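You operate a simulated robot arm through the tools that you are given. There is no shell and no other tool. Be economical: measure what you need, move in short steps, check, and stop when the job is done.

The job below is to be done with a simulated robot arm. You get a single attempt, and the scene is never put back.

TASK
Put the yellow coupling on the top of the trestle table. Close the cupboard door. Open the wall box door, take the blue bottle and put it on the silver rudder and shut the door again. Pull the top bench drawer open. Any order will do. Set down upright: blue bottle.

It is judged by the outcome, as a careful person would: the job done as asked, and still so three seconds after it is handed in. It fails if anything else is knocked over, pushed out of place, dropped, spilled or broken.

THE ROBOT
A 7-joint arm with a two-finger parallel gripper on a trunk, on a base that drives. Base frame: it is fixed to the floor where the robot stands at the start and does not move with it; the origin is under the middle of the robot, x ahead of it, y to its left, z up; the surface under the hand at the start is at about z = 860. Readings come in mm, degrees, newtons and seconds.
Its first joint turns from -166.0 to 166.0 degrees. Places, roughly: blue bottle (6x6x16 cm) [1200, -400, 1300]; cupboard door [500, -100, 500]; silver rudder (16x6x2 cm) [-1100, -1600, 600]; top bench drawer [-2700, 5600, 700]; top of the trestle table [100, 3300, 800]; wall box door [1100, -400, 1400]; yellow coupling (3x3x4 cm) [900, 200, 900]. Payload 3.43 kg.
Tool frame: the origin (TCP) lies between the finger pads and is the grasp point; the fingertips stand 30 mm ahead of it; z points along the fingers, y is the line along which they close. The gripper opens to 94 mm. The fingers are 28 mm wide and 10 mm thick; the gripper's body (50 by 96 mm) begins 55 mm behind the TCP.
Orientation is told as [roll, pitch, yaw] about the base's x, y, z axes, in that order, counted from this pose: with the fingers straight down and closing along the base's y, the tool's x points along the base's -x, its y along +y and its z along -z.

THE INTERFACE
- The arm moves only by the tool step_arm. Its argument "commands" is a list that holds one entry, the list of rows, each a list of 7 numbers: the turn, a rotation vector about the base's x, y, z in degrees, then the shift along the base's x, y, z in mm, then the finger opening in mm, from 0 to 94. In form: [[[rx, ry, rz, tx, ty, tz, hand], ...]]. A call has 1 to 10 rows; each row shifts and turns the commanded pose from where the row before left it. A row lasts 0.2 s, in which the tool goes at most 50 mm and 8.6 degrees; a call with a longer step from one row to the next is refused whole, and so is a gripper value outside its range. Where a pose cannot be reached the arm comes as near as it can. A force on the tool above 40 N (or 10 N above the force at the start of the call, whichever is more), or a blocked arm, ends the call early, and 0.2 s more pass. The fingers move at their own pace (about 45 mm/s each) and stop on an object; they squeeze with about 27 N. The grip force told is the motor's: it shows also when the fingers shut on nothing. Time passes only in rows, and 0.2 s behind the last, so rows that do not move let the fingers close. It gives the time, the measured TCP pose, the force on the tool (base axes), the opening and the grip force at its end, in the units of the frame above (readings bear some noise), with the torque about the TCP (base axes, N m) and any sound that the robot's microphone picked up.
- Cameras (640 x 400 px; columns grow to the right, rows downward): "scene" is now at [515, 213.6, 1465.5]; the picture's right is [0.26, -0.97, 0.00], its down [-0.77, -0.20, -0.60] and it looks along [0.58, 0.15, -0.80] (base axes); focal length 214 px, centre (320, 200). "wrist" rides on the gripper at [76, 14, -103] in the tool frame; the picture's right is [-0.18, 0.98, 0.00], its down [-0.75, -0.14, -0.64] and it looks along [-0.63, -0.12, 0.77] (tool axes); focal length 243 px, centre (320, 200). There is no depth. A picture from a camera that has moved, and an enlarged one, comes with that camera's place and axes in the base frame and with its lens.
- get_image(camera): a new picture of that camera. It takes no simulated time.
- raise_lower(by): slides the trunk up (or, below 0, down) by that many mm; the arm and the scene camera ride with it, the base frame stays. It gives what a move gives, with no picture.
- base_move(legs): drives the robot by 1 to 6 legs, each [ahead, left, turn to the left] in mm, mm and degrees, along the robot's own axes; the way and the turn of a leg run together, so that a leg with both is an arc; at most 1500 mm and 180 degrees a leg. The arm and the cameras ride along, it lands a little off, and it stops where it bumps. It gives what a move gives.
- head_to(pan, tilt): turns the head with the scene camera to pan (to the left, within 103 degrees either way) and tilt (down, from -29 to 69), counted from straight ahead of the robot. It gives what a move gives.
- enlarge(camera, box): a new picture of the part [left, top, right, bottom] of that camera's present view, enlarged. It takes no simulated time.
- sign_off(): hands the job in; it is judged then, once.

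Go step by step. Nothing tells you exact positions but the pictures and the camera data: compare them with the known pose of the tool, close in by small moves and look again before you grip or let go. The budget is 165 turns and 128 pictures, counting those below and the enlarged ones. Unless the task says otherwise, let go and move clear before handing in.

The tools are called after "Request:" as a command line: name --argument value ..., lists and objects as JSON in quotes. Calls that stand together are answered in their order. step_arm: Moves the arm, as the interface text tells. Its arguments: {"type":"object","properties":{"commands":{"type":"array"}},"required":["commands"]} The other tools are called the same way: raise_lower (by) slides the trunk up or down; base_move (legs) drives the base; head_to (pan, tilt) turns the head that bears the scene camera; get_image (camera) takes a picture; enlarge (camera, box) takes an enlarged picture of a part of a camera's view; sign_off () hands the job in.

At the start:

```text
time: 0.0
tool_pos: [623.6, 197.1, 1531.3]
tool_rot: [0.0, 0.0, 0.0]
force: [0.1, 0.7, -0.6]
moment: [-0.04, -0.05, -0.01]
finger_gap: 94.1
grip_force: 0.1
trunk travel left (down, up): [-550.0, 60.0]
robot x, y, heading: [-0.4, -1.8, -0.0]
head pan, tilt: [14.8, 53.1]
```

scene: 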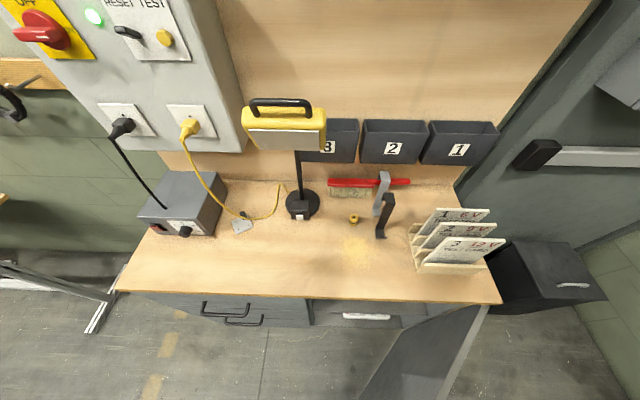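
wrist: 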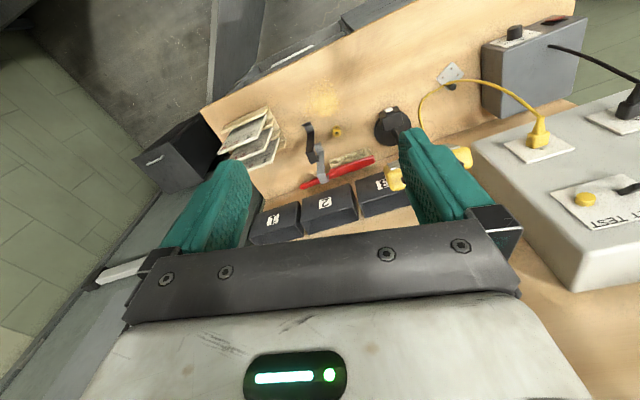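

I see the workbench with the yellow coupling near [894, 198, 880], and an open cupboard door under the bench. I'll look around first.

Request:
enlarge --camera "scene" --box '[280, 150, 440, 250]'

Request:
head_to --pan -35 --tilt 15

Request:
get_image --camera "scene"

Request:
head_to --pan -20 --tilt 69

Request:
get_image --camera "scene"

```text
4.00 times, centred on (360, 200) of scene
camera zoom: at [515.0, 213.6, 1465.5], right [0.26, -0.97, 0.0], down [-0.77, -0.2, -0.6], along [0.58, 0.15, -0.8], focal length 858 px, centre (160, 200)
```

zoom: 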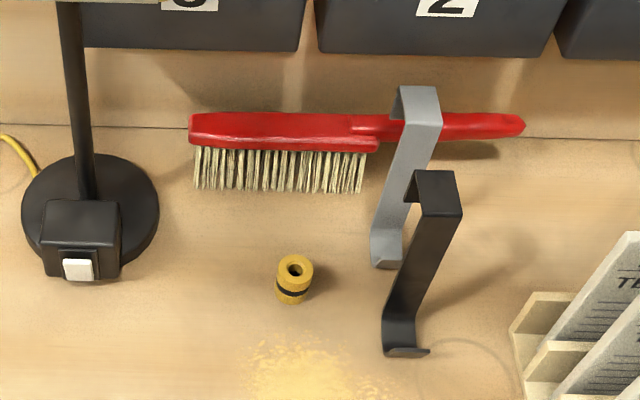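

```text
time: 1.2
tool_pos: [624.9, 195.7, 1529.8]
tool_rot: [0.0, 0.0, 0.0]
force: [-0.3, 0.4, 0.1]
moment: [-0.04, 0.04, -0.02]
finger_gap: 94.0
grip_force: 0.1
trunk travel left (down, up): [-550.0, 60.0]
robot x, y, heading: [1.1, 2.9, -0.2]
head pan, tilt: [-35.0, 15.0]
```

```text
124 pictures are left
camera scene: at [520.0, 141.2, 1523.3], right [-0.57, -0.82, 0.0], down [-0.21, 0.15, -0.97], along [0.79, -0.55, -0.26], focal length 214 px, centre (320, 200)
```

scene: 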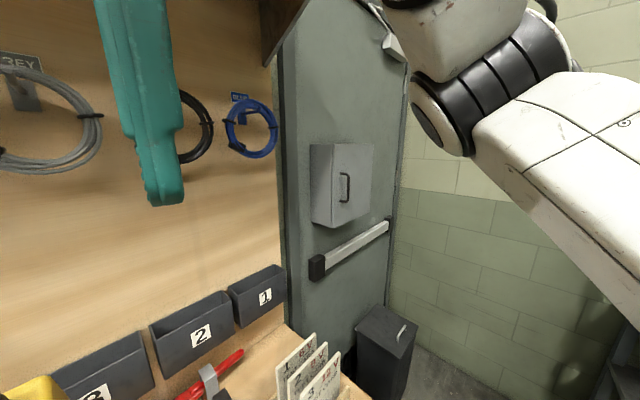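

```text
time: 2.4
tool_pos: [626.1, 196.7, 1531.1]
tool_rot: [-0.1, 0.0, 0.0]
force: [0.4, -0.8, 0.5]
moment: [-0.02, 0.0, 0.0]
finger_gap: 93.9
grip_force: 0.0
trunk travel left (down, up): [-550.0, 60.0]
robot x, y, heading: [0.1, 2.9, -0.1]
head pan, tilt: [-20.0, 68.8]
```

```text
123 pictures are left
camera scene: at [496.1, 175.6, 1447.7], right [-0.34, -0.94, 0.0], down [-0.88, 0.32, -0.36], along [0.34, -0.12, -0.93], focal length 214 px, centre (320, 200)
```

scene: 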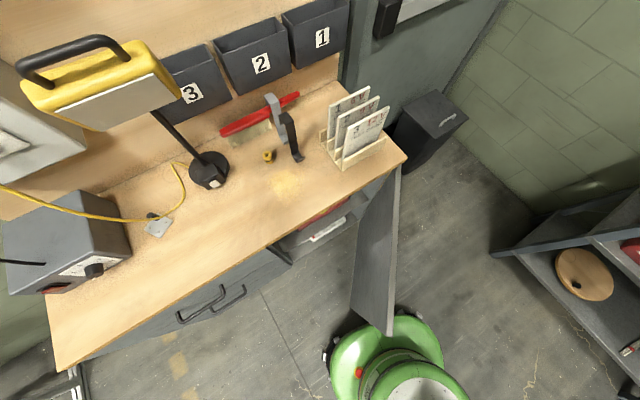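

The bench is turned about 13°, the coupling stands between the lamp and a hook about 150 mm tall, and the door is open about 46° in front of me. I'll lower the trunk and turn the gripper by -90° so it goes in narrow between them.

Request:
raise_lower --by -350

Request:
step_arm --commands '[[[0, 0, -8.5, 0, 0, 0, 60], [0, 0, -8.5, 0, 0, 0, 60], [0, 0, -8.5, 0, 0, 0, 60], [0, 0, -8.5, 0, 0, 0, 60], [0, 0, -8.5, 0, 0, 0, 60], [0, 0, -8.5, 0, 0, 0, 60], [0, 0, -8.5, 0, 0, 0, 60], [0, 0, -8.5, 0, 0, 0, 60], [0, 0, -8.5, 0, 0, 0, 60], [0, 0, -8.5, 0, 0, 0, 60]]]'

Request:
head_to --pan 0 --tilt 35

Request:
get_image --camera "scene"

Request:
get_image --camera "wrist"

```text
time: 5.8
tool_pos: [625.6, 197.2, 1180.7]
tool_rot: [-0.1, 0.0, 0.0]
force: [-0.3, 0.2, -0.1]
moment: [0.0, 0.05, 0.01]
finger_gap: 94.1
grip_force: 0.1
trunk travel left (down, up): [-200.0, 410.0]
robot x, y, heading: [1.4, 0.4, 0.0]
head pan, tilt: [-20.0, 68.8]
```

```text
time: 8.0
tool_pos: [695.4, 153.1, 1156.8]
tool_rot: [-1.1, 0.8, -84.5]
force: [0.0, 0.4, 0.3]
moment: [-0.02, -0.01, -0.02]
finger_gap: 60.2
grip_force: 0.1
out of reach, approached as far as the arm can: row 9, 10
trunk travel left (down, up): [-200.0, 410.0]
robot x, y, heading: [0.8, 0.2, -0.1]
head pan, tilt: [-20.0, 68.8]
```

```text
time: 9.0
tool_pos: [696.0, 151.2, 1159.0]
tool_rot: [-0.8, 0.9, -84.5]
force: [0.1, -0.1, 0.4]
moment: [0.02, 0.03, 0.0]
finger_gap: 60.0
grip_force: 0.1
trunk travel left (down, up): [-200.0, 410.0]
robot x, y, heading: [0.1, -3.7, 0.3]
head pan, tilt: [0.0, 35.0]
```

```text
122 pictures are left
camera scene: at [531.5, 194.7, 1141.3], right [0.0, -1.0, 0.0], down [-0.57, 0.0, -0.82], along [0.82, 0.0, -0.57], focal length 214 px, centre (320, 200)
```

scene: 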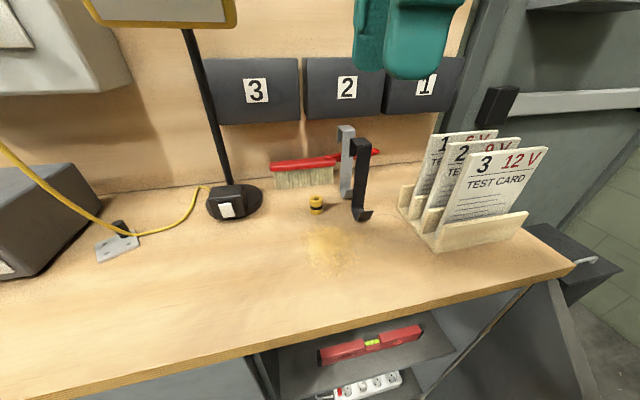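

```text
121 pictures are left
camera wrist: at [705.4, 228.5, 1262.8], right [1.0, -0.09, -0.02], down [-0.06, -0.77, 0.63], along [-0.07, -0.63, -0.78], focal length 243 px, centre (320, 200)
```

wrist: 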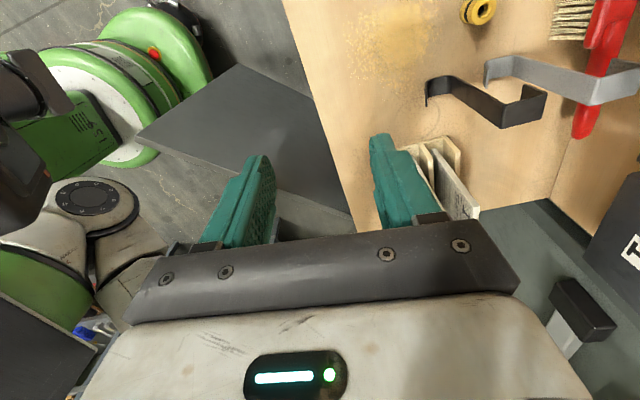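

The coupling reads again at about (890, 200). I'll move above it and look from the wrist.

Request:
step_arm --commands '[[[0, 0, 0, 39, 10, 0, 60], [0, 0, 0, 39, 10, 0, 60], [0, 0, 0, 39, 10, -15, 60], [0, 0, 0, 39, 9, -30, 60], [0, 0, 0, 38, 9, -30, 60], [0, 0, 0, 0, 0, -30, 60]]]'

Request:
get_image --camera "wrist"

Request:
get_image --camera "scene"

```text
time: 10.0
tool_pos: [828.7, 185.5, 1142.1]
tool_rot: [0.6, 0.2, -83.9]
force: [-11.9, -16.1, 9.5]
moment: [2.7, -1.27, 1.26]
finger_gap: 60.3
grip_force: 0.1
trunk travel left (down, up): [-200.0, 410.0]
robot x, y, heading: [0.4, 3.6, -0.1]
head pan, tilt: [0.0, 35.0]
stopped in row 4: the force on the tool passed its limit at 95 N (the readings are from after the stop); the commanded pose is now the measured one
```

```text
120 pictures are left
camera wrist: at [833.0, 263.7, 1244.9], right [1.0, -0.08, 0.01], down [-0.07, -0.77, 0.64], along [-0.04, -0.64, -0.77], focal length 243 px, centre (320, 200)
```

wrist: 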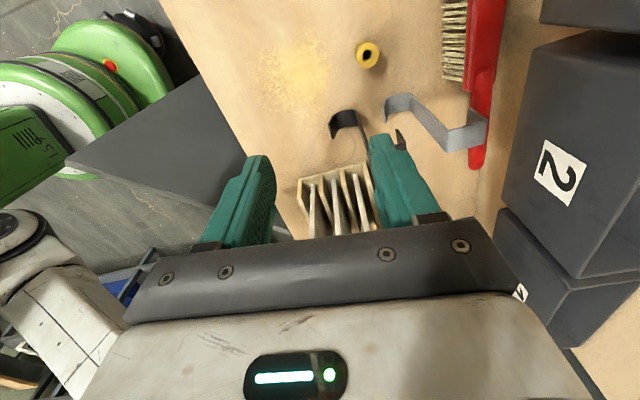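

```text
119 pictures are left
camera scene: at [531.3, 191.4, 1141.9], right [0.0, -1.0, 0.0], down [-0.57, 0.0, -0.82], along [0.82, 0.0, -0.57], focal length 214 px, centre (320, 200)
```

scene: 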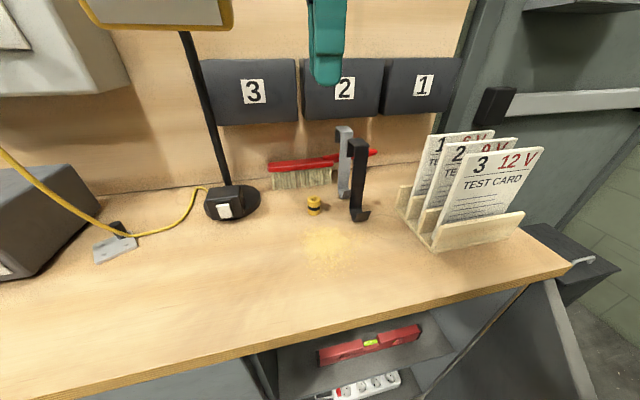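

The camera side of the wrist touched something at about y = 290, most likely the lamp head; the lamp looks unmoved. I'll back off, return to yaw 0, and approach with the tool pitched forward so the body stays clear of both the lamp and the hooks.

Request:
step_arm --commands '[[[0, 0, 0, -20, -10, 0, 60], [0, 0, 0, -40, -5, 0, 60], [0, 0, 0, -40, 0, 0, 60], [0, 0, 0, -40, 0, 0, 60], [0, 0, 8.5, -10, 5, 0, 60], [0, 0, 8.5, 0, 5, 0, 60], [0, 0, 8.5, 0, 5, 0, 60], [0, 0, 8.5, 0, 0, 0, 60], [0, 0, 8.5, 0, 0, 0, 60], [0, 0, 8.5, 0, 0, 0, 60]]]'

Request:
step_arm --commands '[[[0, 0, 8.5, 0, 0, 0, 60], [0, 0, 8.5, 0, 0, 0, 60], [0, 0, 8.5, 0, 0, 0, 60], [0, 0, 7.4, 0, 0, 0, 60], [0, -7, 0, 0, 0, 0, 60], [0, -7, 0, 0, 0, 0, 60], [0, -7, 0, 0, 0, 0, 60], [0, -7, 0, 0, 0, 0, 60], [0, 0, 0, 0, 0, 0, 60]]]'

Request:
get_image --camera "scene"

```text
time: 12.2
tool_pos: [685.8, 182.7, 1139.3]
tool_rot: [0.5, 0.2, -32.8]
force: [0.1, 0.4, -0.1]
moment: [0.02, 0.0, -0.02]
finger_gap: 60.0
grip_force: 0.0
out of reach, approached as far as the arm can: row 4
trunk travel left (down, up): [-200.0, 410.0]
robot x, y, heading: [1.4, -0.1, -0.3]
head pan, tilt: [0.0, 35.0]
```

```text
time: 14.2
tool_pos: [687.5, 184.1, 1139.6]
tool_rot: [0.5, -27.9, 0.0]
force: [-0.3, -0.4, 0.0]
moment: [0.04, 0.0, -0.01]
finger_gap: 60.0
grip_force: 0.1
trunk travel left (down, up): [-200.0, 410.0]
robot x, y, heading: [2.7, 1.2, -0.3]
head pan, tilt: [0.0, 35.0]
```

```text
118 pictures are left
camera scene: at [531.8, 193.1, 1141.3], right [0.0, -1.0, 0.0], down [-0.57, 0.0, -0.82], along [0.82, 0.0, -0.57], focal length 214 px, centre (320, 200)
```

scene: 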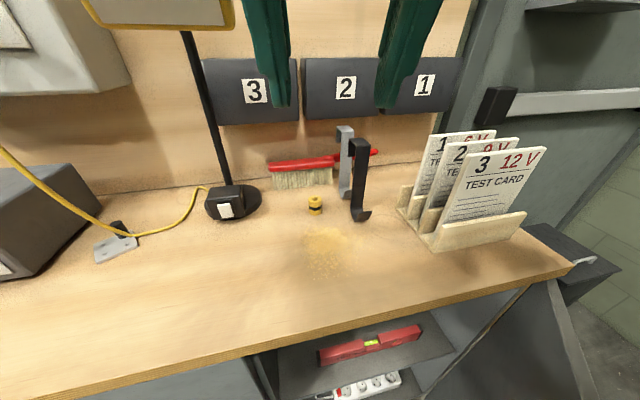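

The lamp looks undisturbed. Next is a pre-grasp point back along the tool axis.

Request:
step_arm --commands '[[[0, 0, 0, 33, 4, -28, 60], [0, 0, 0, 33, 4, -28, 60], [0, 0, 0, 33, 4, -28, 60], [0, 0, 0, 33, 3, -28, 60]]]'

Request:
get_image --camera "wrist"

Request:
get_image --camera "scene"

```text
time: 15.2
tool_pos: [818.4, 197.9, 1026.6]
tool_rot: [0.5, -27.7, 0.0]
force: [0.6, -0.5, 0.8]
moment: [0.02, 0.02, 0.04]
finger_gap: 59.9
grip_force: 0.1
trunk travel left (down, up): [-200.0, 410.0]
robot x, y, heading: [1.4, 3.1, -0.4]
head pan, tilt: [0.0, 35.0]
```

```text
117 pictures are left
camera wrist: at [703.5, 212.3, 1081.5], right [0.16, 0.98, 0.09], down [0.37, -0.15, 0.92], along [0.92, -0.11, -0.38], focal length 243 px, centre (320, 200)
```

wrist: 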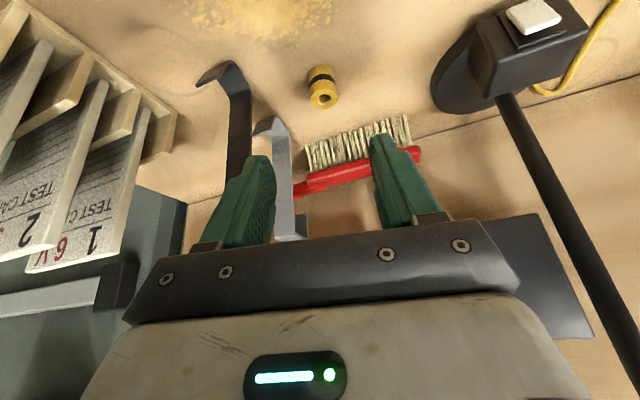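

```text
116 pictures are left
camera scene: at [531.6, 193.0, 1141.5], right [0.0, -1.0, 0.0], down [-0.57, 0.0, -0.82], along [0.82, 0.0, -0.57], focal length 214 px, centre (320, 200)
```

scene: 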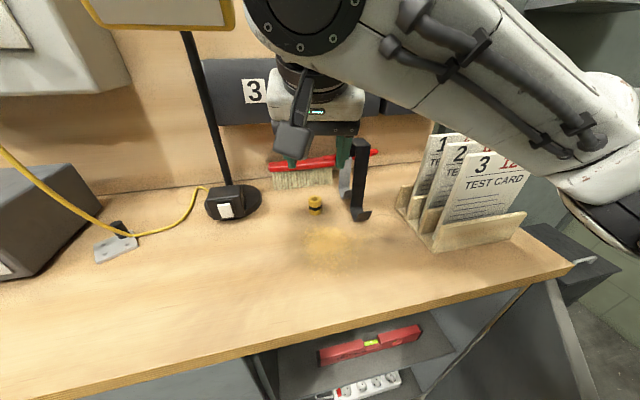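

The coupling is at about (889, 203). The elbow looks low over the test cards, so I'll raise the trunk 200 mm and bring the hand down with the arm instead.

Request:
raise_lower --by 200

Request:
step_arm --commands '[[[0, 0, 0, 0, 1, -40, 60], [0, 0, 0, 0, 1, -40, 60], [0, 0, 0, 0, 1, -40, 60], [0, 0, 0, 0, 1, -40, 60], [0, 0, 0, 0, 1, -40, 60], [0, 0, 0, 0, 0, 0, 60]]]'

Request:
head_to --pan -10 --tilt 50

Request:
get_image --camera "scene"

Request:
get_image --camera "wrist"

```text
time: 17.3
tool_pos: [817.9, 196.1, 1225.7]
tool_rot: [0.3, -27.7, 0.0]
force: [-0.4, -0.4, 0.2]
moment: [0.0, 0.04, 0.02]
finger_gap: 59.8
grip_force: 0.0
trunk travel left (down, up): [-400.0, 210.0]
robot x, y, heading: [-1.9, -0.3, -0.3]
head pan, tilt: [0.0, 35.0]
```

```text
time: 18.7
tool_pos: [818.6, 200.7, 1026.7]
tool_rot: [0.6, -27.8, 0.0]
force: [-0.9, -0.8, 0.1]
moment: [-0.01, 0.0, -0.01]
finger_gap: 60.1
grip_force: 0.1
trunk travel left (down, up): [-400.0, 210.0]
robot x, y, heading: [-3.7, 1.2, -0.3]
head pan, tilt: [0.0, 35.0]
```

```text
time: 19.5
tool_pos: [817.9, 199.0, 1027.2]
tool_rot: [0.5, -27.9, 0.0]
force: [0.1, -0.2, 0.0]
moment: [0.01, 0.0, 0.0]
finger_gap: 60.0
grip_force: 0.0
trunk travel left (down, up): [-400.0, 210.0]
robot x, y, heading: [1.4, 2.3, -0.6]
head pan, tilt: [-10.0, 50.0]
```

```text
115 pictures are left
camera scene: at [519.6, 179.8, 1319.6], right [-0.18, -0.98, 0.0], down [-0.75, 0.13, -0.64], along [0.63, -0.11, -0.77], focal length 214 px, centre (320, 200)
```

scene: 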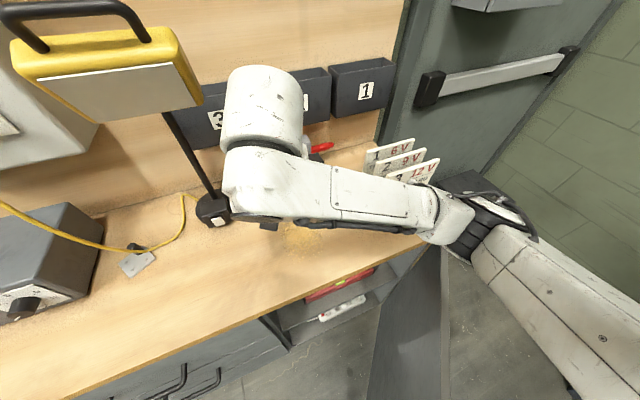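

```text
114 pictures are left
camera wrist: at [703.8, 215.3, 1083.4], right [0.16, 0.98, 0.09], down [0.37, -0.15, 0.92], along [0.92, -0.11, -0.39], focal length 243 px, centre (320, 200)
```

wrist: 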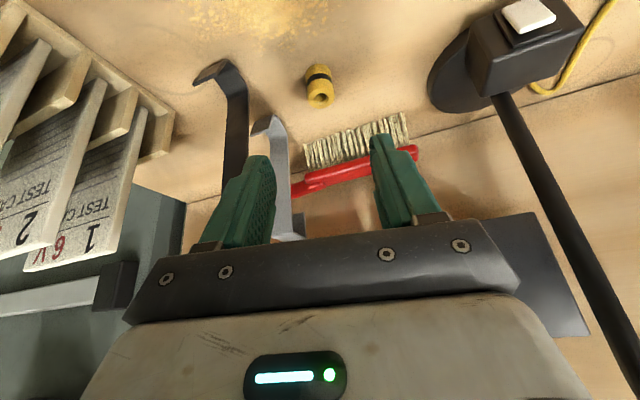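

The forearm may still be close above the cards, so I'll raise the trunk another 200 mm and descend with the arm.

Request:
raise_lower --by 200

Request:
step_arm --commands '[[[0, 0, 0, 0, 1, -40, 60], [0, 0, 0, 0, 1, -40, 60], [0, 0, 0, 0, 1, -40, 60], [0, 0, 0, 0, 0, -40, 60], [0, 0, 0, 0, 0, -40, 60], [0, 0, 0, 0, 0, 0, 60]]]'

Request:
head_to --pan -10 --tilt 60

Request:
get_image --camera "scene"

```text
time: 21.7
tool_pos: [818.0, 200.4, 1226.9]
tool_rot: [0.4, -27.8, 0.0]
force: [0.5, 0.2, 0.0]
moment: [-0.01, -0.02, -0.01]
finger_gap: 60.3
grip_force: 0.0
trunk travel left (down, up): [-600.0, 10.0]
robot x, y, heading: [-3.8, -0.4, -0.1]
head pan, tilt: [-10.0, 50.0]
```

```text
time: 23.1
tool_pos: [817.4, 202.6, 1026.9]
tool_rot: [0.4, -27.7, 0.0]
force: [-0.1, 0.0, -0.7]
moment: [0.01, 0.0, -0.02]
finger_gap: 60.0
grip_force: 0.0
trunk travel left (down, up): [-600.0, 10.0]
robot x, y, heading: [3.2, -2.0, -0.2]
head pan, tilt: [-10.0, 50.0]
```

```text
time: 23.8
tool_pos: [817.7, 203.4, 1028.3]
tool_rot: [0.4, -27.8, 0.0]
force: [-0.5, 0.8, 0.6]
moment: [-0.01, -0.01, 0.01]
finger_gap: 60.0
grip_force: 0.1
trunk travel left (down, up): [-600.0, 10.0]
robot x, y, heading: [0.8, -0.2, -0.1]
head pan, tilt: [-10.0, 60.0]
```

```text
113 pictures are left
camera scene: at [509.4, 181.6, 1507.1], right [-0.18, -0.98, 0.0], down [-0.85, 0.15, -0.5], along [0.49, -0.09, -0.87], focal length 214 px, centre (320, 200)
```

scene: 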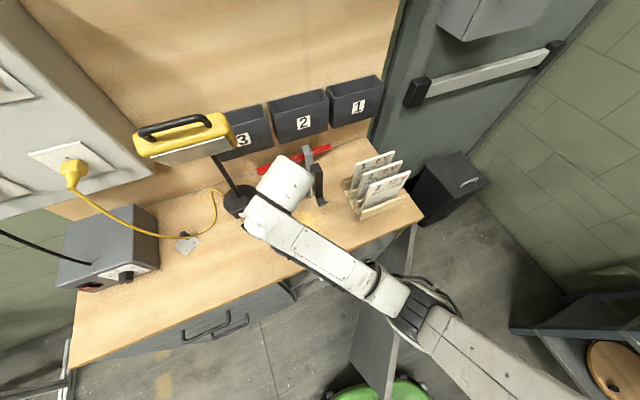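

Now it's well clear of the cards. I'll slide most of the way in along the tool axis and check.

Request:
step_arm --commands '[[[0, 0, 0, 16, 0, -27, 60], [0, 0, 0, 16, 0, -27, 60], [0, 0, 0, 16, 0, -27, 60], [0, 0, 0, 6, 0, -13, 60], [0, 0, 0, 0, 0, 0, 60]]]'

Request:
get_image --camera "wrist"

Request:
get_image --camera "scene"

```text
time: 25.0
tool_pos: [869.6, 203.8, 933.7]
tool_rot: [0.5, -27.8, 0.0]
force: [-0.2, 0.1, 0.3]
moment: [0.03, 0.0, 0.0]
finger_gap: 60.1
grip_force: 0.1
trunk travel left (down, up): [-600.0, 10.0]
robot x, y, heading: [-0.7, -0.6, -0.2]
head pan, tilt: [-10.0, 60.0]
```

```text
112 pictures are left
camera wrist: at [756.8, 217.6, 989.2], right [0.16, 0.98, 0.09], down [0.37, -0.15, 0.92], along [0.92, -0.11, -0.38], focal length 243 px, centre (320, 200)
```

wrist: 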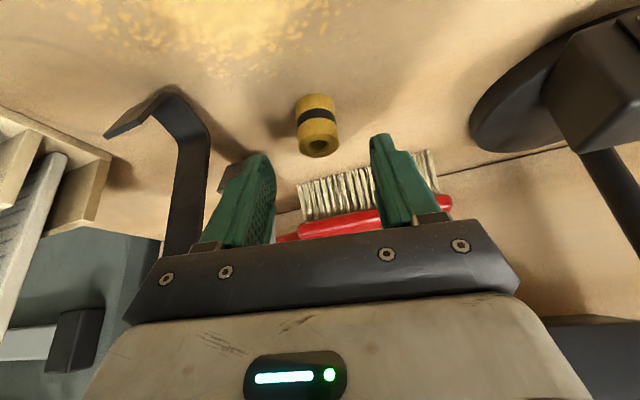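

```text
111 pictures are left
camera scene: at [509.4, 181.6, 1507.0], right [-0.18, -0.98, 0.0], down [-0.85, 0.15, -0.5], along [0.49, -0.09, -0.87], focal length 214 px, centre (320, 200)
```

scene: 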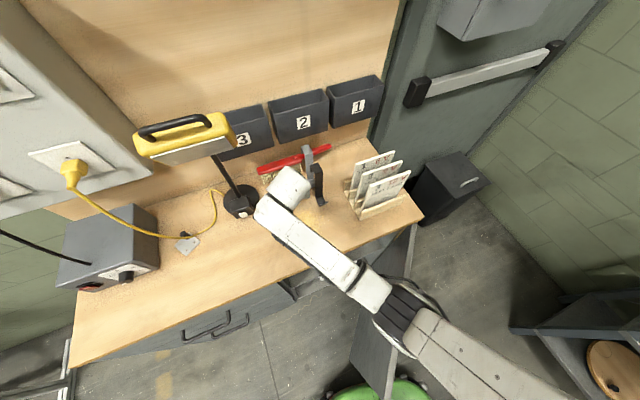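

The coupling comes out at (887, 204). I'll go in and close.

Request:
step_arm --commands '[[[0, 0, 0, 9, 0, -18, 60], [0, 0, 0, 8, 0, -18, 60], [0, 0, 0, 0, 0, 0, 60], [0, 0, 0, 0, 0, 0, 20], [0, 0, 0, 0, 0, 0, 20], [0, 0, 0, 0, 0, 0, 20], [0, 0, 0, 0, 0, 0, 20], [0, 0, 0, 0, 0, 0, 20]]]'

Request:
get_image --camera "wrist"

```text
time: 26.8
tool_pos: [888.5, 203.1, 898.5]
tool_rot: [0.5, -27.7, -0.1]
force: [-0.6, 1.2, 0.4]
moment: [-0.03, -0.03, 0.01]
finger_gap: 23.4
grip_force: 26.5
trunk travel left (down, up): [-600.0, 10.0]
robot x, y, heading: [1.3, 0.8, -0.3]
head pan, tilt: [-10.0, 60.0]
```

```text
110 pictures are left
camera wrist: at [774.1, 217.3, 954.1], right [0.16, 0.98, 0.09], down [0.37, -0.15, 0.92], along [0.92, -0.11, -0.39], focal length 243 px, centre (320, 200)
```

wrist: 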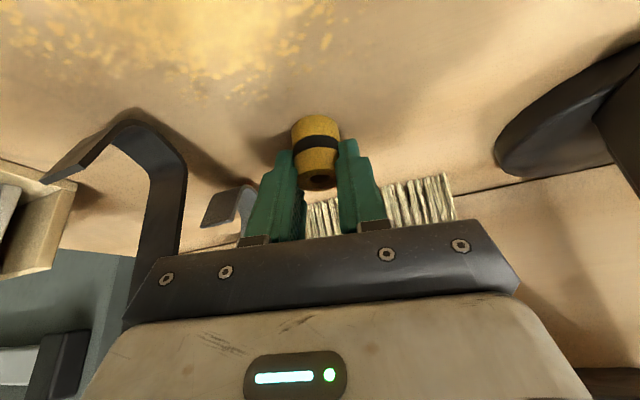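

Gripped at 23 mm. I'll lift back along the approach path.

Request:
step_arm --commands '[[[0, 0, 0, -10, 0, 20, 15], [0, 0, 0, -16, 0, 27, 15], [0, 0, 0, -16, 0, 27, 15], [0, 0, 0, -16, 0, 27, 15], [0, 0, 0, -16, 0, 30, 15], [0, 0, 0, -30, 0, 40, 15], [0, 0, 0, -45, 0, 20, 15], [0, 0, 0, -45, 0, 20, 15], [0, 0, 0, -45, 0, 0, 15], [0, 0, 0, -45, 0, 0, 15]]]'

Request:
get_image --camera "wrist"

Request:
head_to --pan 100 --tilt 25

Request:
get_image --camera "scene"

Request:
head_to --pan 60 --tilt 25

Request:
get_image --camera "scene"

Request:
head_to --pan -95 --tilt 30

Request:
get_image --camera "scene"

```text
time: 29.2
tool_pos: [672.7, 90.2, 1127.9]
tool_rot: [1.9, -30.1, -22.4]
force: [0.5, 0.1, 0.2]
moment: [0.05, 0.01, 0.01]
finger_gap: 23.5
grip_force: 27.1
trunk travel left (down, up): [-600.0, 10.0]
robot x, y, heading: [-2.0, -1.4, 0.3]
head pan, tilt: [-10.0, 60.0]
stopped in row 10: the arm was blocked; the commanded pose is now the measured one
```

```text
109 pictures are left
camera wrist: at [569.7, 146.6, 1177.8], right [0.51, 0.85, 0.12], down [0.24, -0.28, 0.93], along [0.83, -0.44, -0.35], focal length 243 px, centre (320, 200)
```

wrist: 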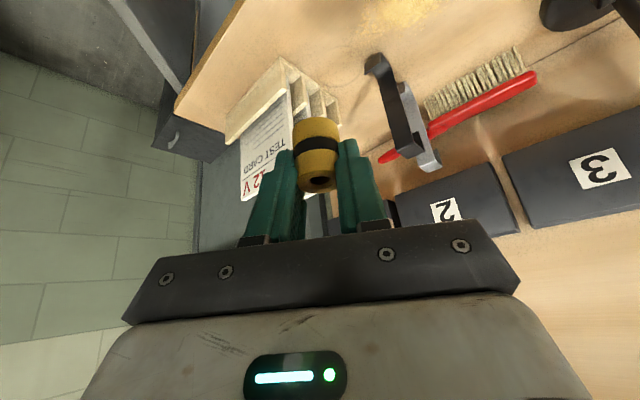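

```text
time: 31.1
tool_pos: [673.1, 90.7, 1126.8]
tool_rot: [2.0, -30.2, -22.7]
force: [0.5, 0.6, -0.5]
moment: [0.01, -0.04, -0.01]
finger_gap: 23.6
grip_force: 27.0
trunk travel left (down, up): [-600.0, 10.0]
robot x, y, heading: [-4.3, -4.5, 0.1]
head pan, tilt: [100.0, 25.0]
```

```text
108 pictures are left
camera scene: at [428.0, 284.2, 1557.1], right [0.99, 0.17, 0.0], down [0.07, -0.42, -0.91], along [-0.15, 0.89, -0.42], focal length 214 px, centre (320, 200)
```

scene: 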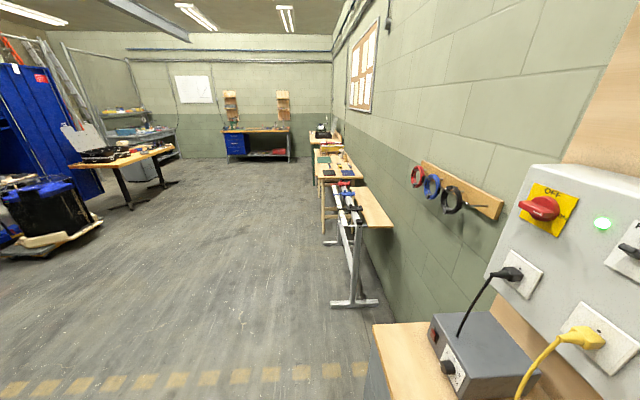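

```text
time: 32.1
tool_pos: [672.9, 89.9, 1126.4]
tool_rot: [1.8, -30.2, -22.7]
force: [0.2, -0.1, -0.3]
moment: [0.01, -0.01, 0.0]
finger_gap: 23.7
grip_force: 27.2
trunk travel left (down, up): [-600.0, 10.0]
robot x, y, heading: [1.5, -2.2, -0.0]
head pan, tilt: [60.0, 25.0]
```

```text
107 pictures are left
camera scene: at [489.9, 273.1, 1557.1], right [0.87, -0.5, 0.0], down [-0.21, -0.37, -0.91], along [0.45, 0.78, -0.42], focal length 214 px, centre (320, 200)
```

scene: 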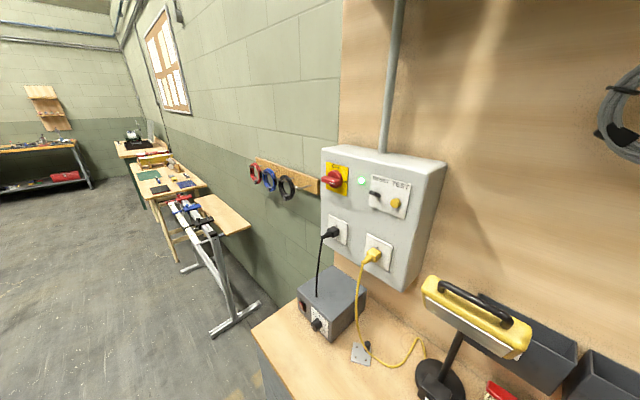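

```text
time: 34.5
tool_pos: [673.6, 90.1, 1127.0]
tool_rot: [1.9, -30.2, -22.6]
force: [0.3, -0.1, 0.1]
moment: [0.01, -0.02, 0.02]
finger_gap: 23.5
grip_force: 27.0
trunk travel left (down, up): [-600.0, 10.0]
robot x, y, heading: [1.5, 0.1, -0.0]
head pan, tilt: [-95.0, 30.0]
```

```text
106 pictures are left
camera scene: at [435.6, 103.3, 1549.2], right [-1.0, 0.09, 0.0], down [0.04, 0.5, -0.87], along [-0.08, -0.86, -0.5], focal length 214 px, centre (320, 200)
```

scene: 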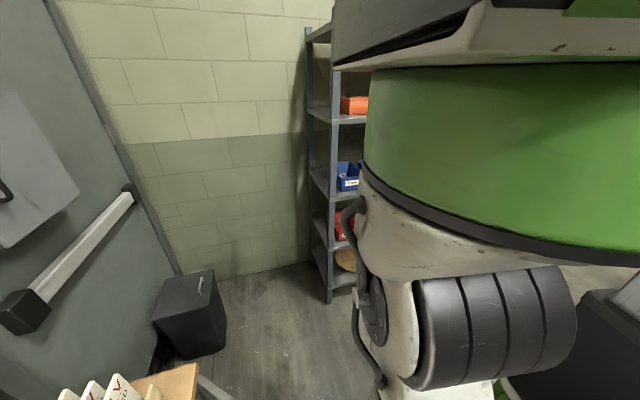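

The coupling is held. The trestle table should be the one with the mats along the wall; I'll zoom in on it.

Request:
head_to --pan 95 --tilt 20

Request:
enlarge --camera "scene" --box '[240, 120, 400, 220]'

Request:
enlarge --camera "scene" --box '[100, 60, 340, 210]'

```text
time: 37.4
tool_pos: [672.9, 90.5, 1127.7]
tool_rot: [2.0, -30.2, -22.6]
force: [-0.1, -0.4, 0.1]
moment: [-0.03, 0.03, 0.01]
finger_gap: 23.5
grip_force: 26.9
trunk travel left (down, up): [-600.0, 10.0]
robot x, y, heading: [1.6, -2.7, -0.2]
head pan, tilt: [95.0, 20.0]
```

```text
4.00 times, centred on (320, 170) of scene
camera zoom: at [435.8, 286.2, 1565.2], right [1.0, 0.08, 0.0], down [0.03, -0.34, -0.94], along [-0.08, 0.94, -0.34], focal length 858 px, centre (320, 320)
```

zoom: 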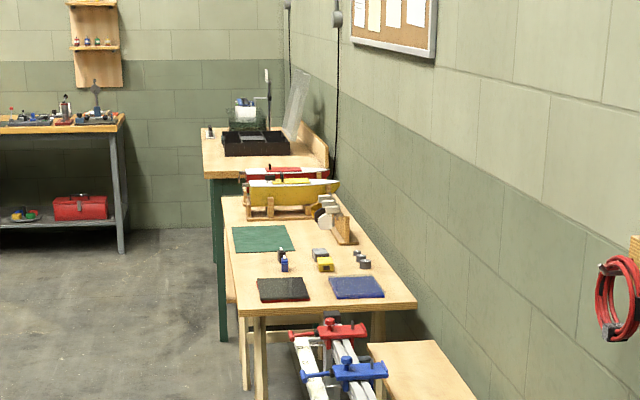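

```text
2.67 times, centred on (220, 135) of scene
camera zoom: at [435.8, 286.2, 1565.2], right [1.0, 0.08, 0.0], down [0.03, -0.34, -0.94], along [-0.08, 0.94, -0.34], focal length 572 px, centre (587, 373)
```

zoom: 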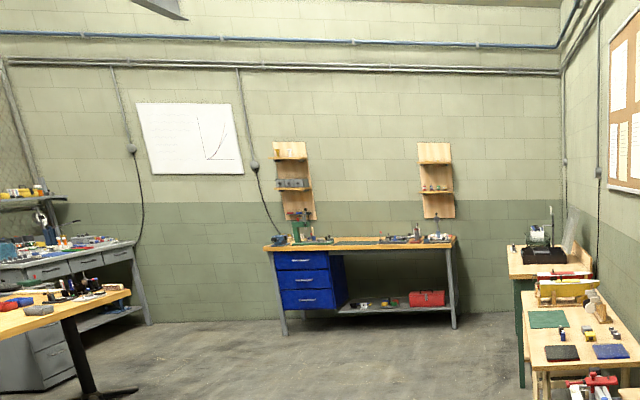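

The target spot on the table, clear of its items, is about (15, 2930). I'll back off and drive around to the table's open side, heading about 12.5°.

Request:
base_move --legs '[[-350, 0, 0], [-320, 1450, 0], [0, 1330, 0], [0, 0, 12.5]]'

Request:
head_to --pan 0 --tilt 40

Request:
get_image --camera "scene"

```text
time: 53.8
tool_pos: [-86.2, 3059.0, 1127.1]
tool_rot: [1.8, -30.2, -9.0]
force: [-0.9, -1.1, -0.2]
moment: [-0.02, 0.04, -0.05]
finger_gap: 23.6
grip_force: 26.8
trunk travel left (down, up): [-600.0, 10.0]
robot x, y, heading: [-718.0, 2812.8, 13.7]
head pan, tilt: [95.0, 20.0]
```

```text
time: 55.5
tool_pos: [-86.6, 3059.9, 1126.7]
tool_rot: [1.8, -30.2, -9.0]
force: [0.7, 0.9, 0.0]
moment: [0.0, 0.01, 0.0]
finger_gap: 23.1
grip_force: 26.8
trunk travel left (down, up): [-600.0, 10.0]
robot x, y, heading: [-718.2, 2815.8, 13.2]
head pan, tilt: [0.0, 40.0]
```

```text
103 pictures are left
camera scene: at [-250.7, 3125.8, 1533.8], right [0.23, -0.97, 0.0], down [-0.63, -0.15, -0.77], along [0.75, 0.18, -0.64], focal length 214 px, centre (320, 200)
```

scene: 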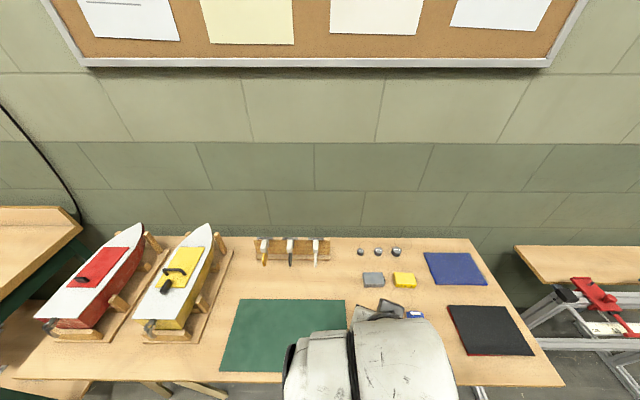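

I'm at the table's side. The free gap between the green and black mats near the front edge is about (-15, 2940). I'll move over it and look with the wrist camera.

Request:
step_arm --commands '[[[0, 2.4, 0, 14, -24, -25, 15], [0, 0, 0, 14, -24, -30, 15], [0, 0, 0, 14, -24, -35, 15], [0, 0, 0, 14, -24, -35, 15], [0, 0, 0, 15, -24, -35, 15], [0, 0, 0, 0, 0, 0, 15]]]'

Request:
get_image --camera "wrist"

Request:
get_image --camera "scene"

```text
time: 56.9
tool_pos: [-13.5, 2939.3, 964.0]
tool_rot: [1.5, -27.8, -8.8]
force: [-0.8, 0.2, 0.6]
moment: [0.0, 0.04, 0.03]
finger_gap: 23.4
grip_force: 27.4
trunk travel left (down, up): [-600.0, 10.0]
robot x, y, heading: [-719.2, 2817.4, 13.6]
head pan, tilt: [0.0, 40.0]
```

```text
102 pictures are left
camera wrist: at [-126.2, 2969.4, 1020.1], right [0.3, 0.95, 0.11], down [0.34, -0.21, 0.92], along [0.89, -0.24, -0.39], focal length 243 px, centre (320, 200)
```

wrist: 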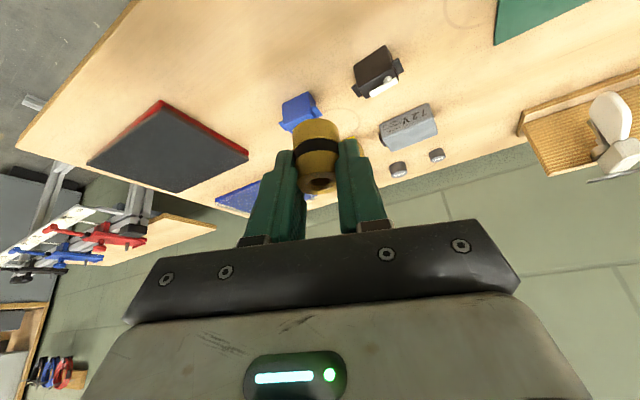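

```text
101 pictures are left
camera scene: at [-250.6, 3125.5, 1533.8], right [0.23, -0.97, 0.0], down [-0.63, -0.15, -0.77], along [0.75, 0.18, -0.64], focal length 214 px, centre (320, 200)
```

scene: 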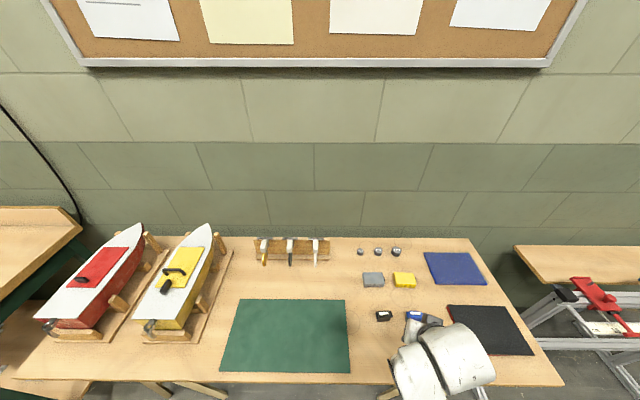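

The spot is clear: the little blue and black items are over 120 mm further in. I'll descend, then feel for the table top.

Request:
step_arm --commands '[[[0, 0, 0, 0, 0, -35, 15], [0, 0, 0, 0, 0, -35, 15], [0, 0, 0, 0, 0, -35, 15], [0, 0, 0, 0, 0, -8, 15], [0, 0, 0, 0, 0, 0, 15]]]'

Request:
step_arm --commands '[[[0, 0, 0, 0, 0, -4, 15], [0, 0, 0, 0, 0, -4, 15], [0, 0, 0, 0, 0, 0, 15]]]'

Request:
get_image --camera "wrist"

```text
time: 58.1
tool_pos: [-15.7, 2939.8, 853.1]
tool_rot: [1.4, -27.8, -8.8]
force: [0.4, -0.4, 0.1]
moment: [0.03, 0.02, 0.0]
finger_gap: 23.6
grip_force: 26.7
trunk travel left (down, up): [-600.0, 10.0]
robot x, y, heading: [-722.0, 2813.9, 13.4]
head pan, tilt: [0.0, 40.0]
```

```text
time: 58.9
tool_pos: [-14.3, 2939.6, 845.8]
tool_rot: [1.5, -27.8, -8.8]
force: [-0.8, -0.5, 0.3]
moment: [0.0, -0.02, -0.01]
finger_gap: 23.6
grip_force: 27.1
trunk travel left (down, up): [-600.0, 10.0]
robot x, y, heading: [-720.4, 2813.4, 13.2]
head pan, tilt: [0.0, 40.0]
```

```text
100 pictures are left
camera wrist: at [-126.2, 2969.9, 901.9], right [0.3, 0.95, 0.11], down [0.34, -0.21, 0.92], along [0.89, -0.24, -0.39], focal length 243 px, centre (320, 200)
```

wrist: 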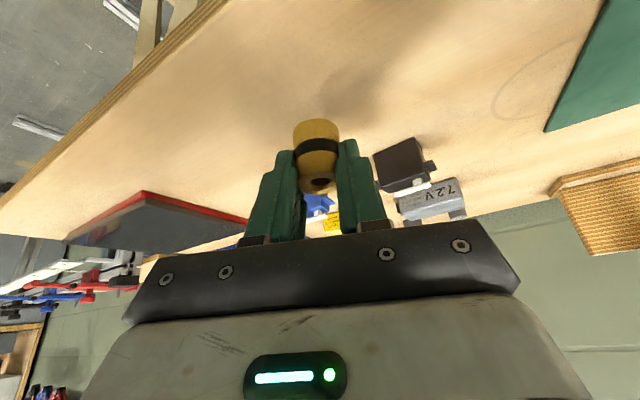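

Close but not touching yet. I'll go down in small steps and watch the force.

Request:
step_arm --commands '[[[0, 0, 0, 0, 0, -3, 15], [0, 0, 0, 0, 0, 0, 15]]]'

Request:
step_arm --commands '[[[0, 0, 0, 0, 0, -3, 15], [0, 0, 0, 0, 0, 0, 15]]]'

Request:
step_arm --commands '[[[0, 0, 0, 0, 0, -2, 15], [0, 0, 0, 0, 0, 0, 15]]]'

Request:
enlarge --camera "wrist" --box '[240, 80, 400, 180]'

```text
time: 59.5
tool_pos: [-13.5, 2938.8, 843.9]
tool_rot: [1.5, -27.7, -8.9]
force: [0.5, -0.2, -0.8]
moment: [-0.03, -0.01, -0.01]
finger_gap: 23.5
grip_force: 27.6
trunk travel left (down, up): [-600.0, 10.0]
robot x, y, heading: [-718.0, 2813.6, 13.4]
head pan, tilt: [0.0, 40.0]
```

```text
time: 60.1
tool_pos: [-13.8, 2940.9, 841.0]
tool_rot: [1.5, -27.8, -8.7]
force: [0.5, -0.6, -0.3]
moment: [0.03, 0.0, -0.01]
finger_gap: 23.4
grip_force: 26.8
trunk travel left (down, up): [-600.0, 10.0]
robot x, y, heading: [-724.8, 2812.2, 13.4]
head pan, tilt: [0.0, 40.0]
```

```text
time: 60.7
tool_pos: [-15.8, 2941.3, 838.2]
tool_rot: [1.6, -27.9, -8.8]
force: [-0.4, -0.5, -0.1]
moment: [0.03, -0.01, 0.02]
finger_gap: 23.4
grip_force: 27.6
trunk travel left (down, up): [-600.0, 10.0]
robot x, y, heading: [-723.2, 2812.4, 13.2]
head pan, tilt: [0.0, 40.0]
```

```text
4.00 times, centred on (320, 130) of wrist
camera zoom: at [-126.1, 2970.0, 893.9], right [0.3, 0.95, 0.11], down [0.34, -0.21, 0.92], along [0.89, -0.24, -0.39], focal length 970 px, centre (320, 480)
```

zoom: 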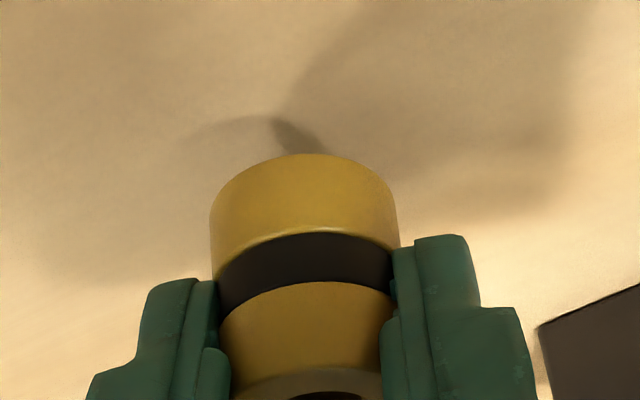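

Request:
step_arm --commands '[[[0, 0, 0, 0, 0, -2, 15], [0, 0, 0, 0, 0, -2, 15], [0, 0, 0, 0, 0, 0, 15]]]'

Request:
enlarge --camera "wrist" --box '[240, 80, 400, 180]'

```text
time: 61.5
tool_pos: [-14.6, 2939.0, 833.6]
tool_rot: [1.6, -27.8, -8.8]
force: [0.3, -0.9, 0.6]
moment: [-0.01, 0.01, 0.02]
finger_gap: 23.6
grip_force: 26.9
trunk travel left (down, up): [-600.0, 10.0]
robot x, y, heading: [-719.8, 2813.5, 13.7]
head pan, tilt: [0.0, 40.0]
```

```text
4.00 times, centred on (320, 130) of wrist
camera zoom: at [-126.2, 2969.9, 889.7], right [0.3, 0.95, 0.11], down [0.34, -0.21, 0.92], along [0.89, -0.24, -0.39], focal length 970 px, centre (320, 480)
```

zoom: 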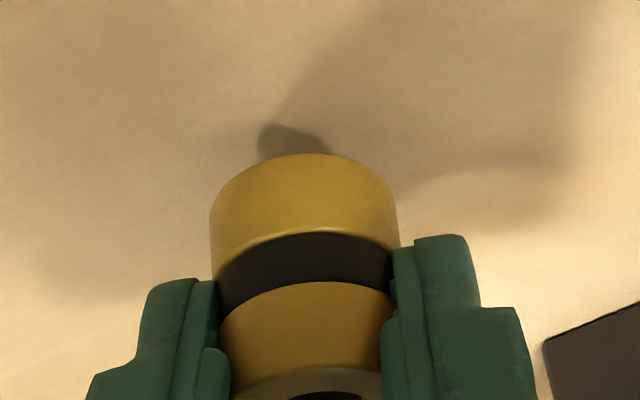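

Request:
step_arm --commands '[[[0, 0, 0, 0, 0, -2, 15], [0, 0, 0, 0, 0, 0, 15]]]'

Request:
step_arm --commands '[[[0, 0, 0, 0, 0, -2, 15], [0, 0, 0, 0, 0, 0, 15]]]'

Request:
enlarge --camera "wrist" --box '[240, 80, 400, 180]'

```text
time: 62.1
tool_pos: [-14.8, 2939.3, 831.8]
tool_rot: [1.5, -27.8, -8.7]
force: [-0.2, 0.2, -0.8]
moment: [0.0, 0.02, 0.01]
finger_gap: 23.5
grip_force: 27.0
trunk travel left (down, up): [-600.0, 10.0]
robot x, y, heading: [-721.8, 2814.2, 13.4]
head pan, tilt: [0.0, 40.0]
```

```text
time: 62.7
tool_pos: [-14.5, 2939.8, 830.0]
tool_rot: [1.6, -27.8, -8.8]
force: [-0.2, 0.3, 0.3]
moment: [0.0, 0.04, 0.0]
finger_gap: 23.6
grip_force: 27.1
trunk travel left (down, up): [-600.0, 10.0]
robot x, y, heading: [-722.9, 2812.8, 13.4]
head pan, tilt: [0.0, 40.0]
```

```text
4.00 times, centred on (320, 130) of wrist
camera zoom: at [-126.0, 2970.3, 885.4], right [0.3, 0.95, 0.11], down [0.34, -0.21, 0.92], along [0.89, -0.24, -0.39], focal length 970 px, centre (320, 480)
```

zoom: 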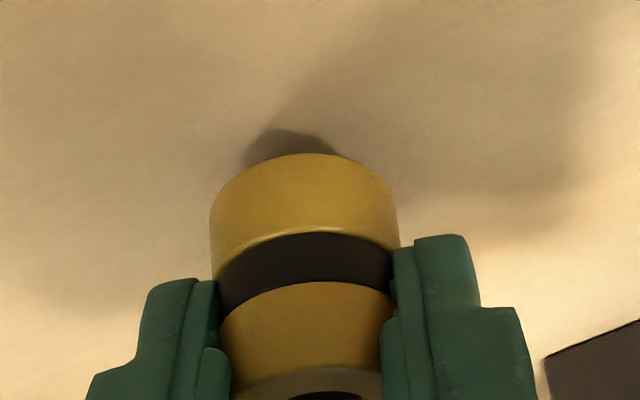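

Request:
step_arm --commands '[[[0, 0, 0, 0, 0, -3, 15], [0, 0, 0, 0, 0, 0, 15]]]'

Request:
step_arm --commands '[[[0, 0, 0, 0, 0, -3, 15], [0, 0, 0, 0, 0, 0, 15]]]'

Request:
enlarge --camera "wrist" --box '[240, 80, 400, 180]'

```text
time: 63.3
tool_pos: [-14.4, 2940.5, 827.7]
tool_rot: [1.5, -27.8, -8.8]
force: [0.5, -0.4, -1.1]
moment: [0.0, 0.01, 0.01]
finger_gap: 23.6
grip_force: 27.0
trunk travel left (down, up): [-600.0, 10.0]
robot x, y, heading: [-723.1, 2820.0, 13.6]
head pan, tilt: [0.0, 40.0]
```

```text
time: 63.9
tool_pos: [-14.4, 2939.5, 825.3]
tool_rot: [1.5, -27.8, -8.8]
force: [-0.1, -0.7, 0.8]
moment: [-0.02, 0.02, 0.02]
finger_gap: 23.4
grip_force: 27.3
trunk travel left (down, up): [-600.0, 10.0]
robot x, y, heading: [-717.5, 2815.7, 13.2]
head pan, tilt: [0.0, 40.0]
```

```text
4.00 times, centred on (320, 130) of wrist
camera zoom: at [-126.5, 2970.0, 879.9], right [0.3, 0.95, 0.11], down [0.34, -0.21, 0.92], along [0.89, -0.24, -0.39], focal length 970 px, centre (320, 480)
```

zoom: 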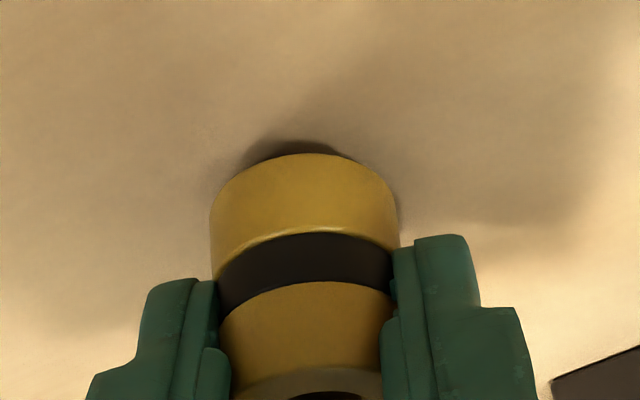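

Shadow nearly closed beneath it; a little more.

Request:
step_arm --commands '[[[0, 0, 0, 0, 0, -3, 15], [0, 0, 0, 0, 0, 0, 15]]]'

Request:
step_arm --commands '[[[0, 0, 0, 0, 0, -2, 15], [0, 0, 0, 0, 0, 0, 15]]]'

Request:
enlarge --camera "wrist" --box '[240, 80, 400, 180]'

```text
time: 64.5
tool_pos: [-15.1, 2939.6, 821.3]
tool_rot: [1.4, -27.8, -8.8]
force: [-0.2, 0.2, -0.7]
moment: [0.0, -0.03, -0.02]
finger_gap: 23.5
grip_force: 27.1
trunk travel left (down, up): [-600.0, 10.0]
robot x, y, heading: [-721.3, 2817.1, 13.5]
head pan, tilt: [0.0, 40.0]
```

```text
time: 65.1
tool_pos: [-14.6, 2940.4, 818.6]
tool_rot: [1.6, -27.8, -8.7]
force: [-0.2, 0.2, -0.7]
moment: [0.0, -0.02, -0.02]
finger_gap: 23.4
grip_force: 27.2
trunk travel left (down, up): [-600.0, 10.0]
robot x, y, heading: [-721.2, 2814.5, 13.5]
head pan, tilt: [0.0, 40.0]
```

```text
4.00 times, centred on (320, 130) of wrist
camera zoom: at [-125.9, 2970.2, 875.1], right [0.3, 0.95, 0.11], down [0.34, -0.21, 0.92], along [0.89, -0.24, -0.39], focal length 970 px, centre (320, 480)
```

zoom: 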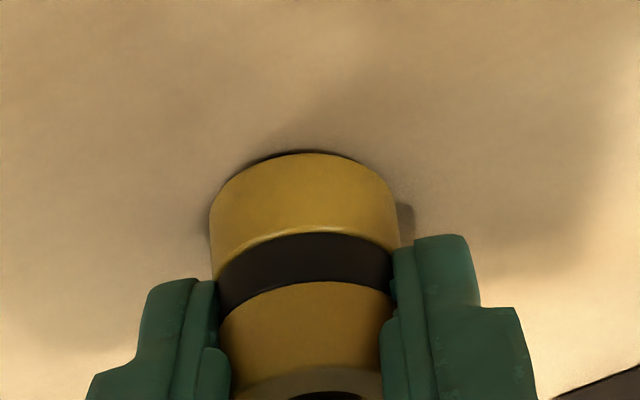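

Request:
step_arm --commands '[[[0, 0, 0, 0, 0, -2, 15], [0, 0, 0, 0, 0, 0, 15]]]'

Request:
step_arm --commands '[[[0, 0, 0, 0, 0, -2, 15], [0, 0, 0, 0, 0, 0, 15]]]'

Request:
enlarge --camera "wrist" --box '[240, 80, 400, 180]'

```text
time: 65.7
tool_pos: [-14.8, 2939.5, 818.0]
tool_rot: [1.6, -27.9, -8.8]
force: [-1.5, -0.3, 6.5]
moment: [-0.07, 0.05, -0.06]
finger_gap: 23.3
grip_force: 26.9
trunk travel left (down, up): [-600.0, 10.0]
robot x, y, heading: [-718.3, 2818.8, 13.5]
head pan, tilt: [0.0, 40.0]
```

```text
time: 66.3
tool_pos: [-13.8, 2940.3, 817.6]
tool_rot: [1.5, -28.0, -8.9]
force: [-7.0, 1.7, 23.7]
moment: [-0.19, 0.23, -0.07]
finger_gap: 24.0
grip_force: 27.0
trunk travel left (down, up): [-600.0, 10.0]
robot x, y, heading: [-721.6, 2818.3, 13.5]
head pan, tilt: [0.0, 40.0]
```

```text
4.00 times, centred on (320, 130) of wrist
camera zoom: at [-125.7, 2970.2, 872.5], right [0.3, 0.95, 0.11], down [0.34, -0.21, 0.92], along [0.89, -0.24, -0.38], focal length 970 px, centre (320, 480)
```

zoom: 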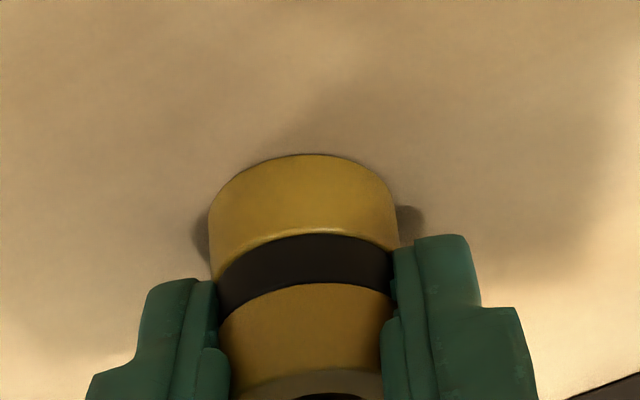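

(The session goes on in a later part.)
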